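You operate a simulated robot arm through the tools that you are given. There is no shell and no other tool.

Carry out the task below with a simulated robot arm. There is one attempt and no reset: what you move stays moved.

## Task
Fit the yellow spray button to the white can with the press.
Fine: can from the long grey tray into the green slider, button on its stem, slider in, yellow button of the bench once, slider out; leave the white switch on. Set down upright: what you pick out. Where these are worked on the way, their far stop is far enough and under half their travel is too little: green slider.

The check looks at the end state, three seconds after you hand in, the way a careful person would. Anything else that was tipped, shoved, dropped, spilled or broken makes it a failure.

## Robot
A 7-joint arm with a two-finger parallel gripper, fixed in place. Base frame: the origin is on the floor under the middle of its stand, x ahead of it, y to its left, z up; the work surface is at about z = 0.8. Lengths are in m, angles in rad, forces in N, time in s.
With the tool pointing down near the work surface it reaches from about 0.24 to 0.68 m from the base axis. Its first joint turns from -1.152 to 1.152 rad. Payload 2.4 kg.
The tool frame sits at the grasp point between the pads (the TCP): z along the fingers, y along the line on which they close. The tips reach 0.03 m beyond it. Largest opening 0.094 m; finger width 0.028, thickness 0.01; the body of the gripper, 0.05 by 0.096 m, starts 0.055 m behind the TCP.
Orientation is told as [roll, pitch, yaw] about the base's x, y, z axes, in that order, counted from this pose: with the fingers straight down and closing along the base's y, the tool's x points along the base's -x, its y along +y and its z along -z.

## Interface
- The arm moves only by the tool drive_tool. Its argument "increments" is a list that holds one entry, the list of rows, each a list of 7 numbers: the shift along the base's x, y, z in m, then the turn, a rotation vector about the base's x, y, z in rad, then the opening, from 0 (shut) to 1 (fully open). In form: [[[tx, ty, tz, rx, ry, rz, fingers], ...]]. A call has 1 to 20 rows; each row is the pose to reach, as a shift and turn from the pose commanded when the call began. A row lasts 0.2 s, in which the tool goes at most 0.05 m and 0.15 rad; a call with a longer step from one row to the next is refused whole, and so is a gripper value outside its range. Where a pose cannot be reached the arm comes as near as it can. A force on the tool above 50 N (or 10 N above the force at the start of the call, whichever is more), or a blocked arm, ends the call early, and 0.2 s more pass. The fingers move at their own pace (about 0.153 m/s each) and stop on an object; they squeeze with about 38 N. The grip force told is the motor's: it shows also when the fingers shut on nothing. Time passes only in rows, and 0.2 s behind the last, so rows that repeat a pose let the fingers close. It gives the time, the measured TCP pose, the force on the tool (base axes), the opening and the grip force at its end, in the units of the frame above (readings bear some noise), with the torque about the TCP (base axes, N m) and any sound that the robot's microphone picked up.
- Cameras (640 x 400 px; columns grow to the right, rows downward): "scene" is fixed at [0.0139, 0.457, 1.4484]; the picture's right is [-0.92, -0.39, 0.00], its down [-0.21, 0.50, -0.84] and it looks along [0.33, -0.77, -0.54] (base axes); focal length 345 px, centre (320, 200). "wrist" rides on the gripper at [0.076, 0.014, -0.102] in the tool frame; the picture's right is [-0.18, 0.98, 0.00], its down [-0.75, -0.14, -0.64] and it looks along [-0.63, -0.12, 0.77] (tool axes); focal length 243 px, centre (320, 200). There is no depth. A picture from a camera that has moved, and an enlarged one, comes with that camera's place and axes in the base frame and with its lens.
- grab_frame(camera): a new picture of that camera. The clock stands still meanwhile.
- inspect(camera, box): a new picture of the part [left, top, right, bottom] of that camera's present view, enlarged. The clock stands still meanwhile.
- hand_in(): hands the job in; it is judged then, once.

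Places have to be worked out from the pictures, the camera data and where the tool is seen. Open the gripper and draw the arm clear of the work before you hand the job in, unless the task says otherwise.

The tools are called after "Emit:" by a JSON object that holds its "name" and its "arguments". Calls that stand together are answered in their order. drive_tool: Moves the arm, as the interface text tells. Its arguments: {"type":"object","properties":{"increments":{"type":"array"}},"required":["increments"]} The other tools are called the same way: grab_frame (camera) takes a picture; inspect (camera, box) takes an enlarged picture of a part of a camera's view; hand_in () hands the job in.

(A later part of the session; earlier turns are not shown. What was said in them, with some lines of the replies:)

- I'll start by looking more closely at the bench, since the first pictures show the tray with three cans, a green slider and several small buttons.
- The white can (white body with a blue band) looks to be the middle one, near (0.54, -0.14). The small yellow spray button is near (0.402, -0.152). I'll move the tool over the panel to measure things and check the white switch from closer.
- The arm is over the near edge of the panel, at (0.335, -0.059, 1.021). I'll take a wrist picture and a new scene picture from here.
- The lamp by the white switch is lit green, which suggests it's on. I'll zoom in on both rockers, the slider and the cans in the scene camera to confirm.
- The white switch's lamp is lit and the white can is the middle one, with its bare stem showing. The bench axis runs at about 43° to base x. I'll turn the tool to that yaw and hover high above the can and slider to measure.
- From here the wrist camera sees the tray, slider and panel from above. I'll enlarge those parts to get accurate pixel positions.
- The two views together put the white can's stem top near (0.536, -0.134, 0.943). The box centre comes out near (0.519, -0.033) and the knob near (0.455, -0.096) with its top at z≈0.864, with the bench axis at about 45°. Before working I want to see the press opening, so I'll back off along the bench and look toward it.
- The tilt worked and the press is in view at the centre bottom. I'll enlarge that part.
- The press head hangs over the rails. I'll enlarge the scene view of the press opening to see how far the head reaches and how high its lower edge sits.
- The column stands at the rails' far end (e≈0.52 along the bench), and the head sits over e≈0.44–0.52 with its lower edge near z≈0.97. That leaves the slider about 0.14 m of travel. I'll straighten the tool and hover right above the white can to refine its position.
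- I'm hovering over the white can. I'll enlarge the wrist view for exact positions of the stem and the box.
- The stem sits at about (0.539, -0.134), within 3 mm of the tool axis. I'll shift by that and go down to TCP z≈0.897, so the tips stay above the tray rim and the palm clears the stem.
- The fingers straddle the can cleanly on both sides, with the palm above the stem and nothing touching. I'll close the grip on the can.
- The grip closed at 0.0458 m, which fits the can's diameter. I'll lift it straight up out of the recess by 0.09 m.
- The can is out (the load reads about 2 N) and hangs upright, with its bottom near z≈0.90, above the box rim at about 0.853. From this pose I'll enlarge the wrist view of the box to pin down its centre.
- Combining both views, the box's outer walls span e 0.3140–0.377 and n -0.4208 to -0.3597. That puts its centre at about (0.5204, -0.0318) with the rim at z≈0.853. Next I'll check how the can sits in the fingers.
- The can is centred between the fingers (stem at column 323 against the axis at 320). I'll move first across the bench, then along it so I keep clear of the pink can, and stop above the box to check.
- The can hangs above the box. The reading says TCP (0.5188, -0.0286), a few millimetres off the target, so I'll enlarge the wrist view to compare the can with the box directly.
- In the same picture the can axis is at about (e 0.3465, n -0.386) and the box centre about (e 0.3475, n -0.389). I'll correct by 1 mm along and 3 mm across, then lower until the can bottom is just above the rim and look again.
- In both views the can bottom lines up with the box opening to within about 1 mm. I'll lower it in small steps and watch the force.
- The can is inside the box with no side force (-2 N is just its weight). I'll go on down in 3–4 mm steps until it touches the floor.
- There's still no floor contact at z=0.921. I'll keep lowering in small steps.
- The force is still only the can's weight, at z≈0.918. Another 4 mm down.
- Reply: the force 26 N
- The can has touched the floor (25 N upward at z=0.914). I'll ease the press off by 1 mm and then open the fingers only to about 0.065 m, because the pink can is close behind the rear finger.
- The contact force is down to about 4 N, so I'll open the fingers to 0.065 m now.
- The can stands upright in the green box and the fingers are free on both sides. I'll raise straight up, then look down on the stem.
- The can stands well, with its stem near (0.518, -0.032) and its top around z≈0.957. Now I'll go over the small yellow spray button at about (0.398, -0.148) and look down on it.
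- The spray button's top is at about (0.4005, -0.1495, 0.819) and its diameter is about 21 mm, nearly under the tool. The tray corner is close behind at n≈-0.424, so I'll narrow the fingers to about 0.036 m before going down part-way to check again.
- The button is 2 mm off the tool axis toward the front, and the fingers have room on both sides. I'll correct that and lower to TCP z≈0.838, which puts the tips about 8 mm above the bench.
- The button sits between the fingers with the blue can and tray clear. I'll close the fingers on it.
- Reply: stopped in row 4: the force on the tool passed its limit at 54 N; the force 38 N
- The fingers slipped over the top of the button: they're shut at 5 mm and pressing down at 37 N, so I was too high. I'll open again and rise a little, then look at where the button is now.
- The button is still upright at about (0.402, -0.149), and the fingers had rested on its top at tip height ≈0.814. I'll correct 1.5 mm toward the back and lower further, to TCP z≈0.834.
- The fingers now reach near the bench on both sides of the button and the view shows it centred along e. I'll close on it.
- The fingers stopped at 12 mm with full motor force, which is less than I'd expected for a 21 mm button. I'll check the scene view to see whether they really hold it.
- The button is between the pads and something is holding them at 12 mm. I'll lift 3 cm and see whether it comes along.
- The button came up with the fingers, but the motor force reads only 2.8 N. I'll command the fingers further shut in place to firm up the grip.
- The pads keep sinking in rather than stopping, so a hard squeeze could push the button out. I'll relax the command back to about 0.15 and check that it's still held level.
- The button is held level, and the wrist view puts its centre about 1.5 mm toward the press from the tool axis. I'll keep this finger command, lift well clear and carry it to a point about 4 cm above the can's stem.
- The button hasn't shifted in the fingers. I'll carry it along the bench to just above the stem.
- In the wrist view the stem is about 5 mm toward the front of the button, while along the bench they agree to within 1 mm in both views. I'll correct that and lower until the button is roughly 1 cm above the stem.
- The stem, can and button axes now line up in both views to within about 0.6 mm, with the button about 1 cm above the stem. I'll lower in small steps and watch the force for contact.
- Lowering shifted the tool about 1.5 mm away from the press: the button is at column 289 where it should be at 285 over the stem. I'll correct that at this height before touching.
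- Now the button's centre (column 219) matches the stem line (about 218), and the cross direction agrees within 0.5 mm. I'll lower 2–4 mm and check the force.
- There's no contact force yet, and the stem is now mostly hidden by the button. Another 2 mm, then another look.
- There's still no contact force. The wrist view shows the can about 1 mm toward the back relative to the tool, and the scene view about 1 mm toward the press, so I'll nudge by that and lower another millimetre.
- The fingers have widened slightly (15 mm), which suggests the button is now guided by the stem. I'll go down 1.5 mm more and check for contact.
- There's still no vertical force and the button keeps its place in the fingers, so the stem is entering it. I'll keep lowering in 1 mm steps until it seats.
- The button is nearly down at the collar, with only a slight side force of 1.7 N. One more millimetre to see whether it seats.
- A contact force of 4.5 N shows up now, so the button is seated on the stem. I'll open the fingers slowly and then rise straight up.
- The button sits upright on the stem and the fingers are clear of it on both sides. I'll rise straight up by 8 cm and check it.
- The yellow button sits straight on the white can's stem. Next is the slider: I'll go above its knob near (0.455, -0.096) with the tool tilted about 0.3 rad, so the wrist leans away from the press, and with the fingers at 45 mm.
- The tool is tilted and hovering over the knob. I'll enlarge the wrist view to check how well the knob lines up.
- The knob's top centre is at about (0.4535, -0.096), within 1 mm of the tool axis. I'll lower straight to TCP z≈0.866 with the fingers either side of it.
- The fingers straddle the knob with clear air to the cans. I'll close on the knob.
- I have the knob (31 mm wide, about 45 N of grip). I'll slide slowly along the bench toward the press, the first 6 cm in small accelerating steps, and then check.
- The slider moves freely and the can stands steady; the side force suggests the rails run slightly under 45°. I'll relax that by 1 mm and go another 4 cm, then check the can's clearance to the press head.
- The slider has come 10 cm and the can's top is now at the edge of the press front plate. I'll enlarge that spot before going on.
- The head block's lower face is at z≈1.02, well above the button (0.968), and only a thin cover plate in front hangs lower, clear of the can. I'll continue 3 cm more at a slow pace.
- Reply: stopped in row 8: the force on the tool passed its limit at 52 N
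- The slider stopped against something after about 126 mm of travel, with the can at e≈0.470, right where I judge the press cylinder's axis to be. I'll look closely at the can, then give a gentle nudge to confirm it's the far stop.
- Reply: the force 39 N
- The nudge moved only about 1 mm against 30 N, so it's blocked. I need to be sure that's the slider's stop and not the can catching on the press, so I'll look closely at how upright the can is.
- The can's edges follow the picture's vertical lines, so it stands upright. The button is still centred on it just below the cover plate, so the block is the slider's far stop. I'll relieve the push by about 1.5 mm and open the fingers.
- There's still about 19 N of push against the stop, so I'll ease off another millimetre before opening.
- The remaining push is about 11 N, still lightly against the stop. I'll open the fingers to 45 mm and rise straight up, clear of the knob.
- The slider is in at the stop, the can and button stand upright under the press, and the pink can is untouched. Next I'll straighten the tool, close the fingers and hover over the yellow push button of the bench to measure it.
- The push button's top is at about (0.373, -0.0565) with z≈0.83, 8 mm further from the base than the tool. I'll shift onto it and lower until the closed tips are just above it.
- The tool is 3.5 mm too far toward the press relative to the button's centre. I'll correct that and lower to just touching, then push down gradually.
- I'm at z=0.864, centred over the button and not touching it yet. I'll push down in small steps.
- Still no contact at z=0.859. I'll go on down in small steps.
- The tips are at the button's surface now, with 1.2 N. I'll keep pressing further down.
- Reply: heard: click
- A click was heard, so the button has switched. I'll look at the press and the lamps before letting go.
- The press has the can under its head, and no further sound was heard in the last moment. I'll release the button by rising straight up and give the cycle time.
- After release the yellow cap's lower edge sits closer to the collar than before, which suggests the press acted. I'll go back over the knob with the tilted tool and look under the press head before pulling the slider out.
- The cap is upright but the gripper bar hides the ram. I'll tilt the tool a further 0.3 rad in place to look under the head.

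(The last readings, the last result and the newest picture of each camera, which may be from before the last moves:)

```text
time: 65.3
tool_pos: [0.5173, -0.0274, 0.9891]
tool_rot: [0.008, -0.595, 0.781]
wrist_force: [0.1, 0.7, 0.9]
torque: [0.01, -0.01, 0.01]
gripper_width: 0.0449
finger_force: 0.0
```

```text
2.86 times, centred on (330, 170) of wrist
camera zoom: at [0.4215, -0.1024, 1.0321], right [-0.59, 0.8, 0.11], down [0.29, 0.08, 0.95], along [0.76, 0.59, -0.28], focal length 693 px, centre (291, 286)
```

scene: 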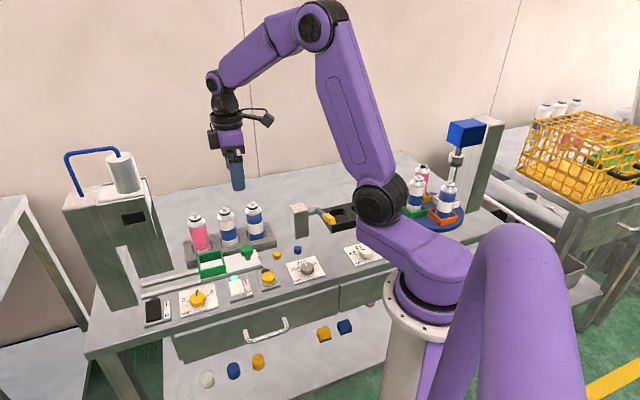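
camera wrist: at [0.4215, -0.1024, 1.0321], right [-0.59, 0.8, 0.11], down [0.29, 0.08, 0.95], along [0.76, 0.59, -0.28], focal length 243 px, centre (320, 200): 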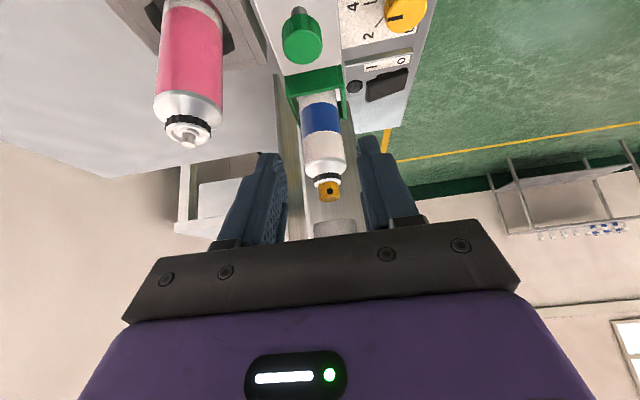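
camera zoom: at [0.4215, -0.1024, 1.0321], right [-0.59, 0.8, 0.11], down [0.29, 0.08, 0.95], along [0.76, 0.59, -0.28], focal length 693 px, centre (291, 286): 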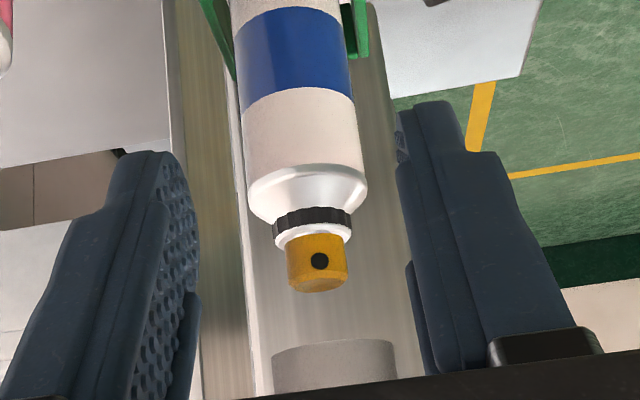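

The ram is retracted above the cap, and the cap now sits right down on the can's collar. I'll go back to the 0.3 rad tilt above the knob, ready to grip it again.

Emit:
{"name": "drive_tool", "arguments": {"increments": [[[0, 0, 0, -0.0707, 0.0707, 0, 0.48], [0.005, 0.003, 0, -0.1414, 0.1414, 0, 0.48], [0.014, 0.01, -0.01, -0.2121, 0.2121, 0, 0.48], [0.0255, 0.019, -0.04, -0.2121, 0.2121, 0, 0.48], [0.0255, 0.019, -0.06, -0.2121, 0.2121, 0, 0.48], [0.0255, 0.019, -0.06, -0.2121, 0.2121, 0, 0.48]]]}}

Emit:
{"name": "grab_frame", "arguments": {"camera": "wrist"}}

Emit:
{"name": "inspect", "arguments": {"camera": "wrist", "box": [220, 40, 420, 200]}}

```text
time: 66.7
tool_pos: [0.5425, -0.0085, 0.9304]
tool_rot: [0.004, -0.295, 0.781]
wrist_force: [0.3, 0.1, -0.9]
torque: [0.03, -0.01, -0.01]
gripper_width: 0.045
finger_force: 0.1
```

```text
taken
camera wrist: at [0.4589, -0.0704, 1.0057], right [-0.57, 0.82, 0.06], down [0.48, 0.27, 0.83], along [0.67, 0.5, -0.55], focal length 243 px, centre (320, 200)
```

wrist: 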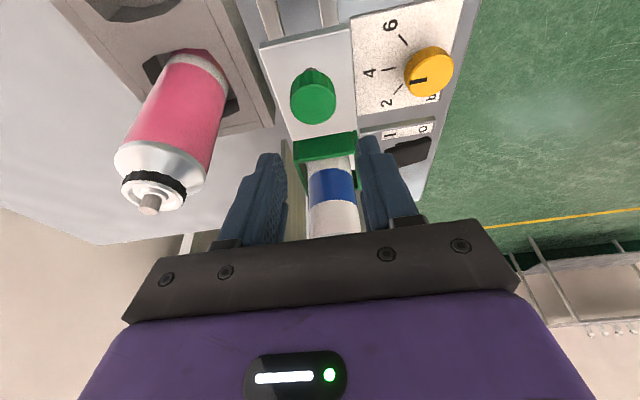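

```text
2.50 times, centred on (320, 120) of wrist
camera zoom: at [0.4589, -0.0704, 1.0057], right [-0.57, 0.82, 0.06], down [0.48, 0.27, 0.83], along [0.67, 0.5, -0.55], focal length 606 px, centre (320, 400)
```

zoom: 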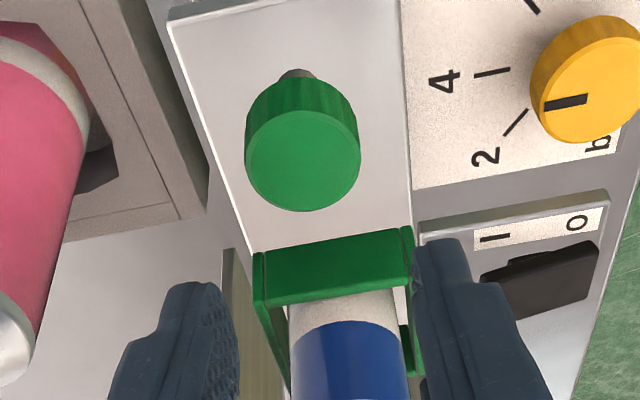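

The knob sits about 1.5 mm toward the back of the tool axis. I'll correct for that and lower to z≈0.865 as before.

Emit:
{"name": "drive_tool", "arguments": {"increments": [[[0.0009, -0.0009, -0.025, 0, 0, 0, 0.48], [0.0009, -0.0009, -0.05, 0, 0, 0, 0.48], [0.0009, -0.0009, -0.0645, 0, 0, 0, 0.48], [0.0009, -0.0009, -0.0645, 0, 0, 0, 0.48]]]}}

Emit:
{"name": "inspect", "arguments": {"camera": "wrist", "box": [220, 80, 420, 240]}}

```text
time: 67.7
tool_pos: [0.5441, -0.0092, 0.8675]
tool_rot: [0.003, -0.295, 0.78]
wrist_force: [0.4, 0.5, -0.1]
torque: [0.01, 0.02, -0.05]
gripper_width: 0.0448
finger_force: 0.2
```

```text
2.50 times, centred on (320, 160) of wrist
camera zoom: at [0.4606, -0.0714, 0.9425], right [-0.57, 0.82, 0.06], down [0.48, 0.27, 0.83], along [0.67, 0.5, -0.55], focal length 606 px, centre (320, 300)
```

zoom: 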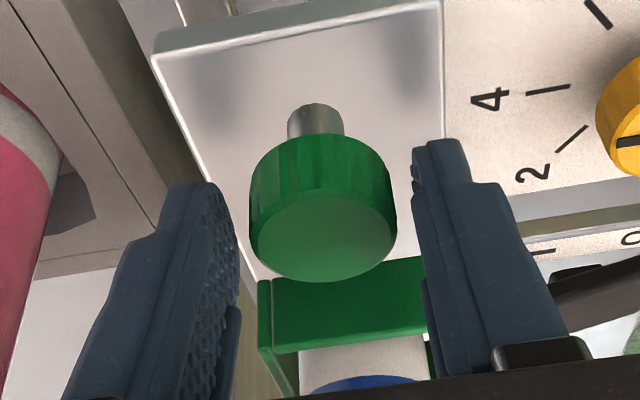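

The knob is between the fingers with room on each side. I'll close on it.

Emit:
{"name": "drive_tool", "arguments": {"increments": [[[0, 0, -0.001, 0, 0, 0, 0.36], [0, 0, -0.001, 0, 0, 0, 0.28], [0, 0, -0.001, 0, 0, 0, 0.28]]]}}

```text
time: 68.5
tool_pos: [0.5433, -0.0086, 0.8659]
tool_rot: [0.005, -0.292, 0.783]
wrist_force: [-7.4, 6.3, 3.2]
torque: [-0.31, -0.14, -0.14]
gripper_width: 0.0312
finger_force: 45.4
```

The knob is gripped again. I'll pull the slider out slowly, the first 6–7 cm in gentle steps, then check the can.

Emit:
{"name": "drive_tool", "arguments": {"increments": [[[-0.0018, -0.001, 0, 0, 0, 0, 0.28], [-0.0047, -0.0038, 0, 0, 0, 0, 0.28], [-0.009, -0.008, 0, 0, 0, 0, 0.28], [-0.014, -0.0129, 0, 0, 0, 0, 0.28], [-0.019, -0.0178, 0, 0, 0, 0, 0.28], [-0.024, -0.0227, 0, 0, 0, 0, 0.28], [-0.029, -0.0276, 0, 0, 0, 0, 0.28], [-0.034, -0.0325, 0, 0, 0, 0, 0.28], [-0.039, -0.0374, 0, 0, 0, 0, 0.28], [-0.0432, -0.0416, 0, 0, 0, 0, 0.28], [-0.0461, -0.0444, 0, 0, 0, 0, 0.28], [-0.0475, -0.0458, 0, 0, 0, 0, 0.28]]]}}

Emit:
{"name": "inspect", "arguments": {"camera": "scene", "box": [110, 180, 290, 310]}}

```text
time: 71.1
tool_pos: [0.4964, -0.0554, 0.864]
tool_rot: [0.006, -0.294, 0.779]
wrist_force: [-9.1, 10.1, 10.2]
torque: [0.65, -1.08, 0.14]
gripper_width: 0.0313
finger_force: 44.6
```

```text
3.08 times, centred on (200, 245) of scene
camera zoom: at [0.0135, 0.4573, 1.4483], right [-0.92, -0.39, 0.0], down [-0.21, 0.5, -0.84], along [0.33, -0.77, -0.54], focal length 1061 px, centre (689, 62)
```

zoom: 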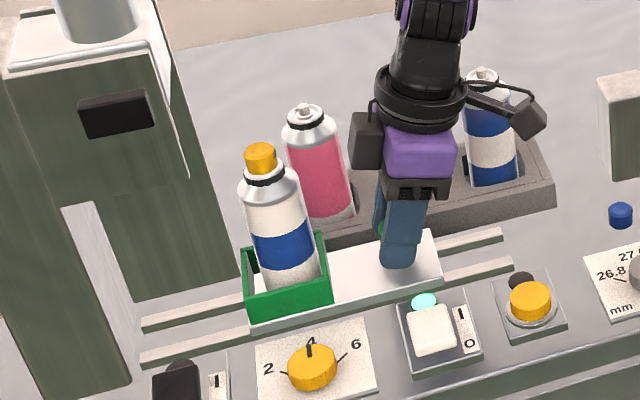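

The can stays upright with the cap on as it comes out. I'll ease the side load by 1 mm and pull the remaining 6 cm.

Emit:
{"name": "drive_tool", "arguments": {"increments": [[[-0.002, -0.0008, 0.0005, 0, 0, 0, 0.28], [-0.0049, -0.0035, 0.0007, 0, 0, 0, 0.28], [-0.0092, -0.0077, 0.0007, 0, 0, 0, 0.28], [-0.0142, -0.0126, 0.0007, 0, 0, 0, 0.28], [-0.0192, -0.0175, 0.0007, 0, 0, 0, 0.28], [-0.0242, -0.0224, 0.0007, 0, 0, 0, 0.28], [-0.0292, -0.0273, 0.0007, 0, 0, 0, 0.28], [-0.0342, -0.0322, 0.0007, 0, 0, 0, 0.28], [-0.0383, -0.0364, 0.0007, 0, 0, 0, 0.28], [-0.0411, -0.0392, 0.0007, 0, 0, 0, 0.28], [-0.0425, -0.0406, 0.0007, 0, 0, 0, 0.28], [-0.0425, -0.0406, 0.0007, 0, 0, 0, 0.28]]]}}

Emit:
{"name": "inspect", "arguments": {"camera": "scene", "box": [150, 180, 310, 300]}}

```text
time: 73.7
tool_pos: [0.457, -0.0946, 0.8679]
tool_rot: [0.001, -0.297, 0.786]
wrist_force: [28.7, 6.5, -14.2]
torque: [-0.09, -0.4, 0.07]
gripper_width: 0.0308
finger_force: 44.8
```

```text
3.33 times, centred on (230, 240) of scene
camera zoom: at [0.0148, 0.4572, 1.4483], right [-0.92, -0.39, 0.0], down [-0.21, 0.5, -0.84], along [0.33, -0.77, -0.54], focal length 1149 px, centre (620, 67)
```

zoom: 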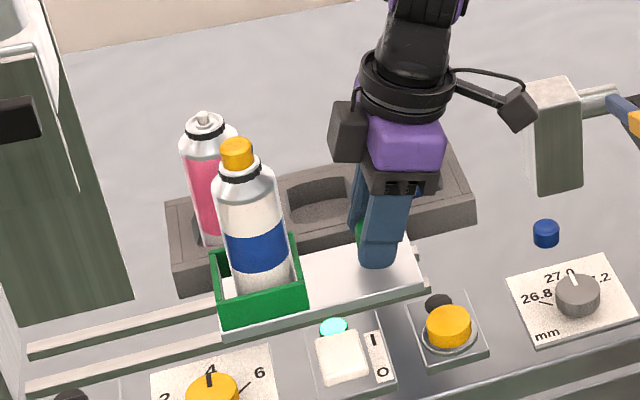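

The pull now meets 25 N of resistance along the bench, so the slider should be at its outer stop. I'll compare its position with the first picture to be sure.

Emit:
{"name": "inspect", "arguments": {"camera": "scene", "box": [190, 235, 280, 295]}}

```text
6.67 times, centred on (235, 265) of scene
camera zoom: at [0.0148, 0.4572, 1.4483], right [-0.92, -0.39, 0.0], down [-0.21, 0.5, -0.84], along [0.33, -0.77, -0.54], focal length 2298 px, centre (887, -233)
```

zoom: 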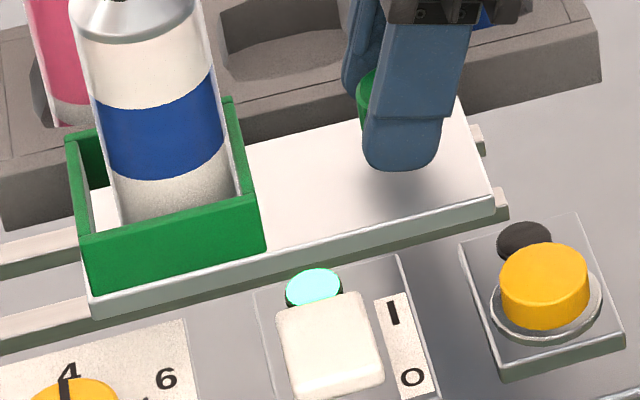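

The slider is back exactly where it began, fully out. I'll relieve the load on the arm and then open the fingers.

Emit:
{"name": "drive_tool", "arguments": {"increments": [[[0.0012, 0.0003, -0.0006, 0, 0, 0, 0.28], [0.0012, 0.0003, -0.0006, 0, 0, 0, 0.28]]]}}

```text
time: 74.3
tool_pos: [0.4576, -0.0935, 0.8677]
tool_rot: [0.0, -0.297, 0.782]
wrist_force: [20.6, 11.3, 10.7]
torque: [-0.26, -0.04, 0.12]
gripper_width: 0.0311
finger_force: 44.3
```

There's still about 22 N of load toward the press, so I'll ease a little more in that direction.

Emit:
{"name": "drive_tool", "arguments": {"increments": [[[0.0009, 0.0007, 0.0003, 0, 0, 0, 0.28], [0.0009, 0.0007, 0.0003, 0, 0, 0, 0.28]]]}}

```text
time: 74.9
tool_pos: [0.4577, -0.0946, 0.8665]
tool_rot: [0.004, -0.297, 0.784]
wrist_force: [8.3, 9.3, 26.6]
torque: [0.15, -0.48, 0.07]
gripper_width: 0.031
finger_force: 44.8
```

The remaining pull is about 12 N toward the outer stop, with some vertical load. I'll raise 1 mm to relieve that, then open the fingers to 45 mm.

Emit:
{"name": "drive_tool", "arguments": {"increments": [[[0.0002, 0.0002, 0.001, 0, 0, 0, 0.28], [0.0002, 0.0002, 0.0012, 0, 0, 0, 0.34], [0.0002, 0.0002, 0.0012, 0, 0, 0, 0.42], [0.0002, 0.0002, 0.0012, 0, 0, 0, 0.48], [0.0002, 0.0002, 0.0012, 0, 0, 0, 0.48]]]}}

Emit:
{"name": "inspect", "arguments": {"camera": "wrist", "box": [220, 80, 420, 240]}}

```text
time: 76.1
tool_pos: [0.4556, -0.0961, 0.8677]
tool_rot: [0.006, -0.293, 0.781]
wrist_force: [-0.1, 0.1, 0.8]
torque: [-0.03, 0.02, 0.01]
gripper_width: 0.0451
finger_force: 0.0
```

```text
2.50 times, centred on (320, 160) of wrist
camera zoom: at [0.3735, -0.1564, 0.9426], right [-0.57, 0.82, 0.06], down [0.48, 0.27, 0.83], along [0.67, 0.5, -0.55], focal length 606 px, centre (320, 300)
```

zoom: 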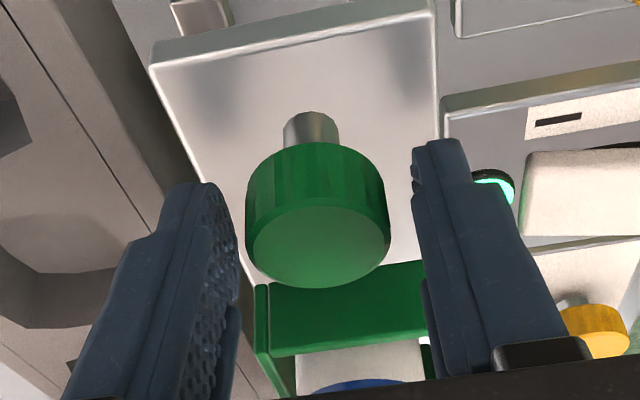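

The fingers are open and free of the knob. I'll rise well clear with the wrist leaning back, then inspect the can, cap and bench.

Emit:
{"name": "drive_tool", "arguments": {"increments": [[[-0.002, -0.002, 0.02, 0, 0, 0, 0.48], [-0.006, -0.006, 0.055, 0, 0, 0, 0.48], [-0.01, -0.01, 0.1, 0, 0, 0, 0.48], [-0.015, -0.015, 0.145, 0, 0, 0, 0.48], [-0.015, -0.015, 0.18, -0.05, 0.05, 0, 0.48], [-0.015, -0.015, 0.2, -0.12, 0.12, 0, 0.6], [-0.02, -0.02, 0.2, -0.2121, 0.2121, 0, 0.8], [-0.02, -0.02, 0.2, -0.2121, 0.2121, 0, 1]]]}}

Emit:
{"name": "inspect", "arguments": {"camera": "scene", "box": [170, 190, 290, 290]}}

Emit:
{"name": "inspect", "arguments": {"camera": "scene", "box": [190, 205, 230, 235]}}

Emit:
{"name": "grab_frame", "arguments": {"camera": "scene"}}

Emit:
{"name": "grab_frame", "arguments": {"camera": "wrist"}}

```text
time: 77.9
tool_pos: [0.4361, -0.1159, 1.0675]
tool_rot: [0.004, 0.005, 0.779]
wrist_force: [0.2, -0.5, -0.4]
torque: [0.01, -0.01, -0.02]
gripper_width: 0.0942
finger_force: 0.0
```

```text
4.00 times, centred on (230, 240) of scene
camera zoom: at [0.0139, 0.457, 1.4484], right [-0.92, -0.39, 0.0], down [-0.21, 0.5, -0.84], along [0.33, -0.77, -0.54], focal length 1379 px, centre (680, 40)
```

zoom: 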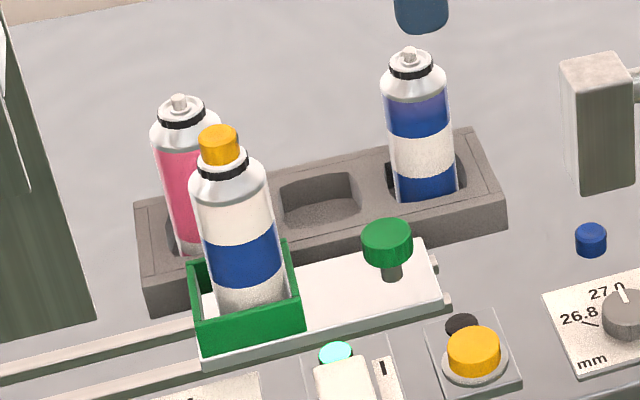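

```text
13.33 times, centred on (210, 220) of scene
camera zoom: at [0.0139, 0.457, 1.4484], right [-0.92, -0.39, 0.0], down [-0.21, 0.5, -0.84], along [0.33, -0.77, -0.54], focal length 4596 px, centre (1787, -67)
```

zoom: 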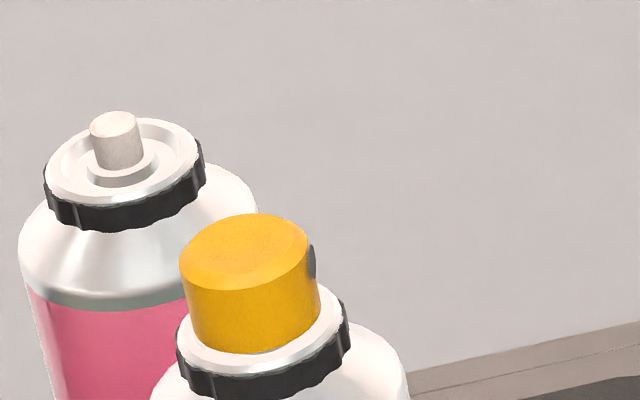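

```text
taken
```

scene: 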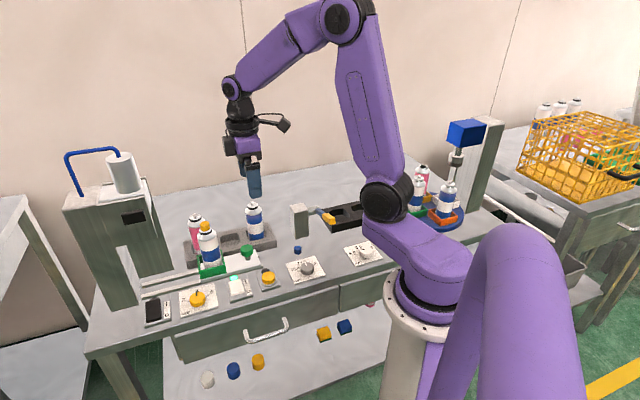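

```text
taken
camera wrist: at [0.3722, -0.1576, 1.1703], right [-0.56, 0.83, 0.0], down [0.64, 0.43, 0.64], along [0.53, 0.36, -0.77], focal length 243 px, centre (320, 200)
```

wrist: 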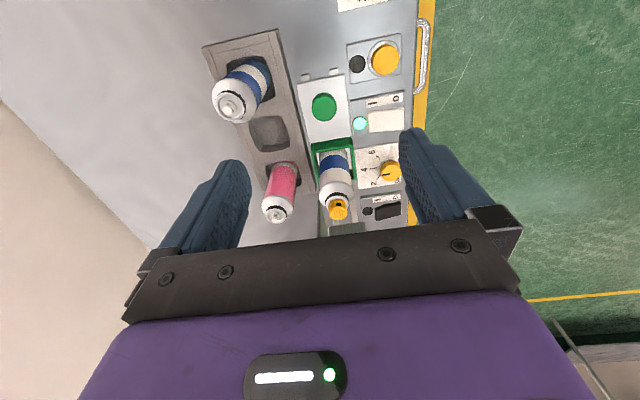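

Everything stands upright and nothing else seems moved. To judge whether the press really seated the cap, I'll take the same enlarged view as I took right after placing it.

Emit:
{"name": "inspect", "arguments": {"camera": "scene", "box": [180, 195, 260, 265]}}

Emit:
{"name": "inspect", "arguments": {"camera": "wrist", "box": [300, 150, 380, 230]}}

Emit:
{"name": "inspect", "arguments": {"camera": "scene", "box": [400, 120, 500, 240]}}

```text
5.71 times, centred on (220, 230) of scene
camera zoom: at [0.0139, 0.457, 1.4484], right [-0.92, -0.39, 0.0], down [-0.21, 0.5, -0.84], along [0.33, -0.77, -0.54], focal length 1970 px, centre (891, 29)
```

zoom: 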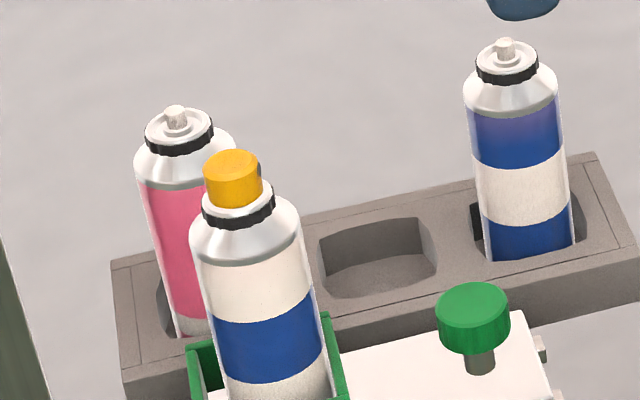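

```text
5.00 times, centred on (340, 190) of wrist
camera zoom: at [0.3722, -0.1576, 1.1703], right [-0.56, 0.83, 0.0], down [0.64, 0.43, 0.64], along [0.53, 0.36, -0.77], focal length 1213 px, centre (220, 250)
```

zoom: 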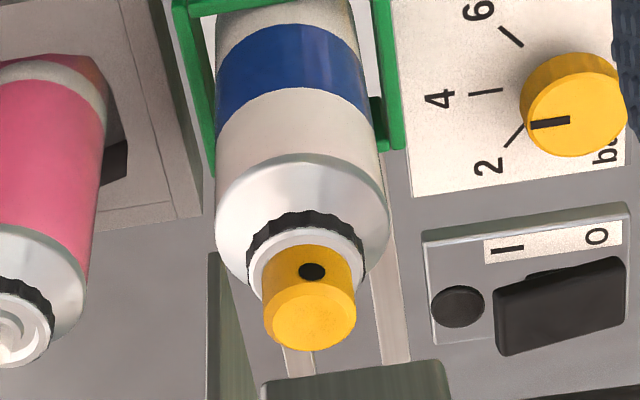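

```text
3.33 times, centred on (450, 180) of scene
camera zoom: at [0.0139, 0.457, 1.4484], right [-0.92, -0.39, 0.0], down [-0.21, 0.5, -0.84], along [0.33, -0.77, -0.54], focal length 1149 px, centre (-113, 267)
```

zoom: 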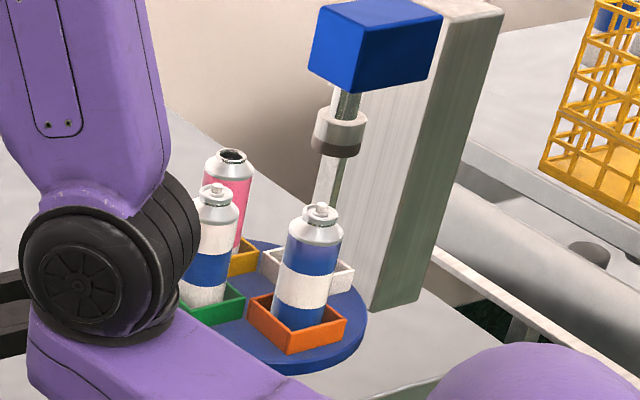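

In the same view the cap now sits about 2 mm lower on the collar than before the press stroke, and the earlier close-ups agree. The white switch lamp is still lit and the slider is out. I'll draw the arm up and back to its starting place with the gripper open.

Emit:
{"name": "drive_tool", "arguments": {"increments": [[[-0.01, -0.01, 0.03, 0, 0, -0.12, 1], [-0.02, -0.025, 0.06, 0, 0, -0.25, 1], [-0.035, -0.045, 0.09, 0, 0, -0.38, 1], [-0.05, -0.06, 0.112, 0, 0, -0.51, 1], [-0.05, -0.06, 0.112, 0, 0, -0.64, 1], [-0.05, -0.06, 0.112, 0, 0, -0.77, 1], [-0.05, -0.06, 0.112, 0, 0, -0.77, 1]]]}}

Emit:
{"name": "grab_frame", "arguments": {"camera": "scene"}}

Emit:
{"name": "inspect", "arguments": {"camera": "scene", "box": [140, 190, 340, 320]}}

```text
time: 79.5
tool_pos: [0.387, -0.1751, 1.1788]
tool_rot: [0.006, 0.007, 0.008]
wrist_force: [0.5, 0.3, 0.1]
torque: [0.0, -0.02, -0.02]
gripper_width: 0.0941
finger_force: 0.0
```

```text
taken
```

scene: 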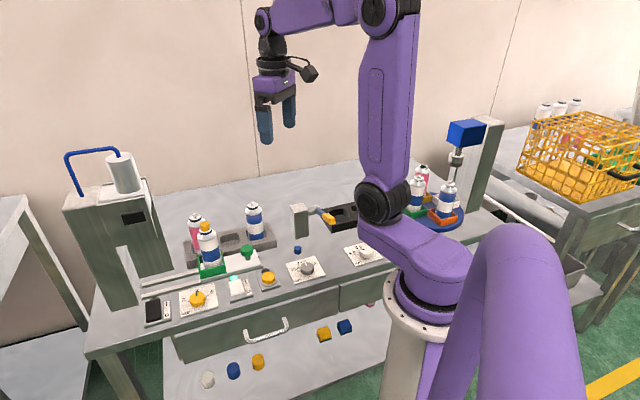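

```text
3.08 times, centred on (240, 255) of scene
camera zoom: at [0.0139, 0.457, 1.4484], right [-0.92, -0.39, 0.0], down [-0.21, 0.5, -0.84], along [0.33, -0.77, -0.54], focal length 1061 px, centre (566, 31)
```

zoom: 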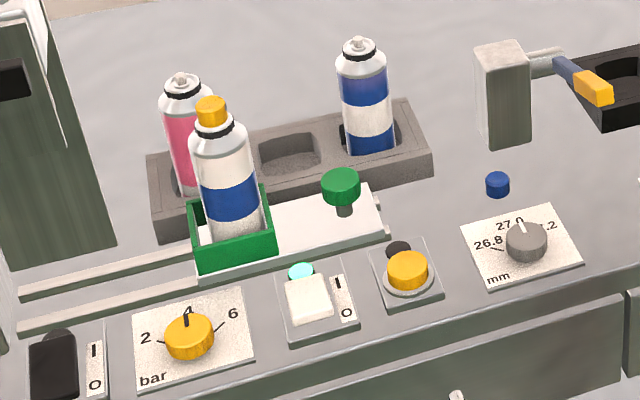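

The final view shows:
- The white can stands upright in the green slider with the yellow cap on it.
- The slider is fully out.
- The white switch lamp is lit.
- The other cans, dials and loose parts are where they were.

The arm is clear and the gripper open, so I'm handing in.

Emit:
{"name": "hand_in", "arguments": {}}

```text
The job is handed in.
```

I worked through every step and handed the job in: the yellow spray button is on the white can, and the can stands upright in the green slider. The slider is fully out and the white switch lamp is still lit.

- **Press stroke:** I pushed the bench's yellow button once with the slider at its far stop and heard one click. I never saw the ram come down. Close-ups show the cap about 1.5–2 mm lower on the collar than before, and I take that as the press having seated it. That's near the limit of what I could measure, so it's the least certain part.
- **First grip on the spray button:** my first try slid over its top and pressed down on it with up to 54 N. It stayed upright in the same spot, and the second grip held.
- **Everything else:** in the last picture, the other cans, the dials, the black switch and the loose parts look unmoved. The arm is back at its starting place with the gripper open.
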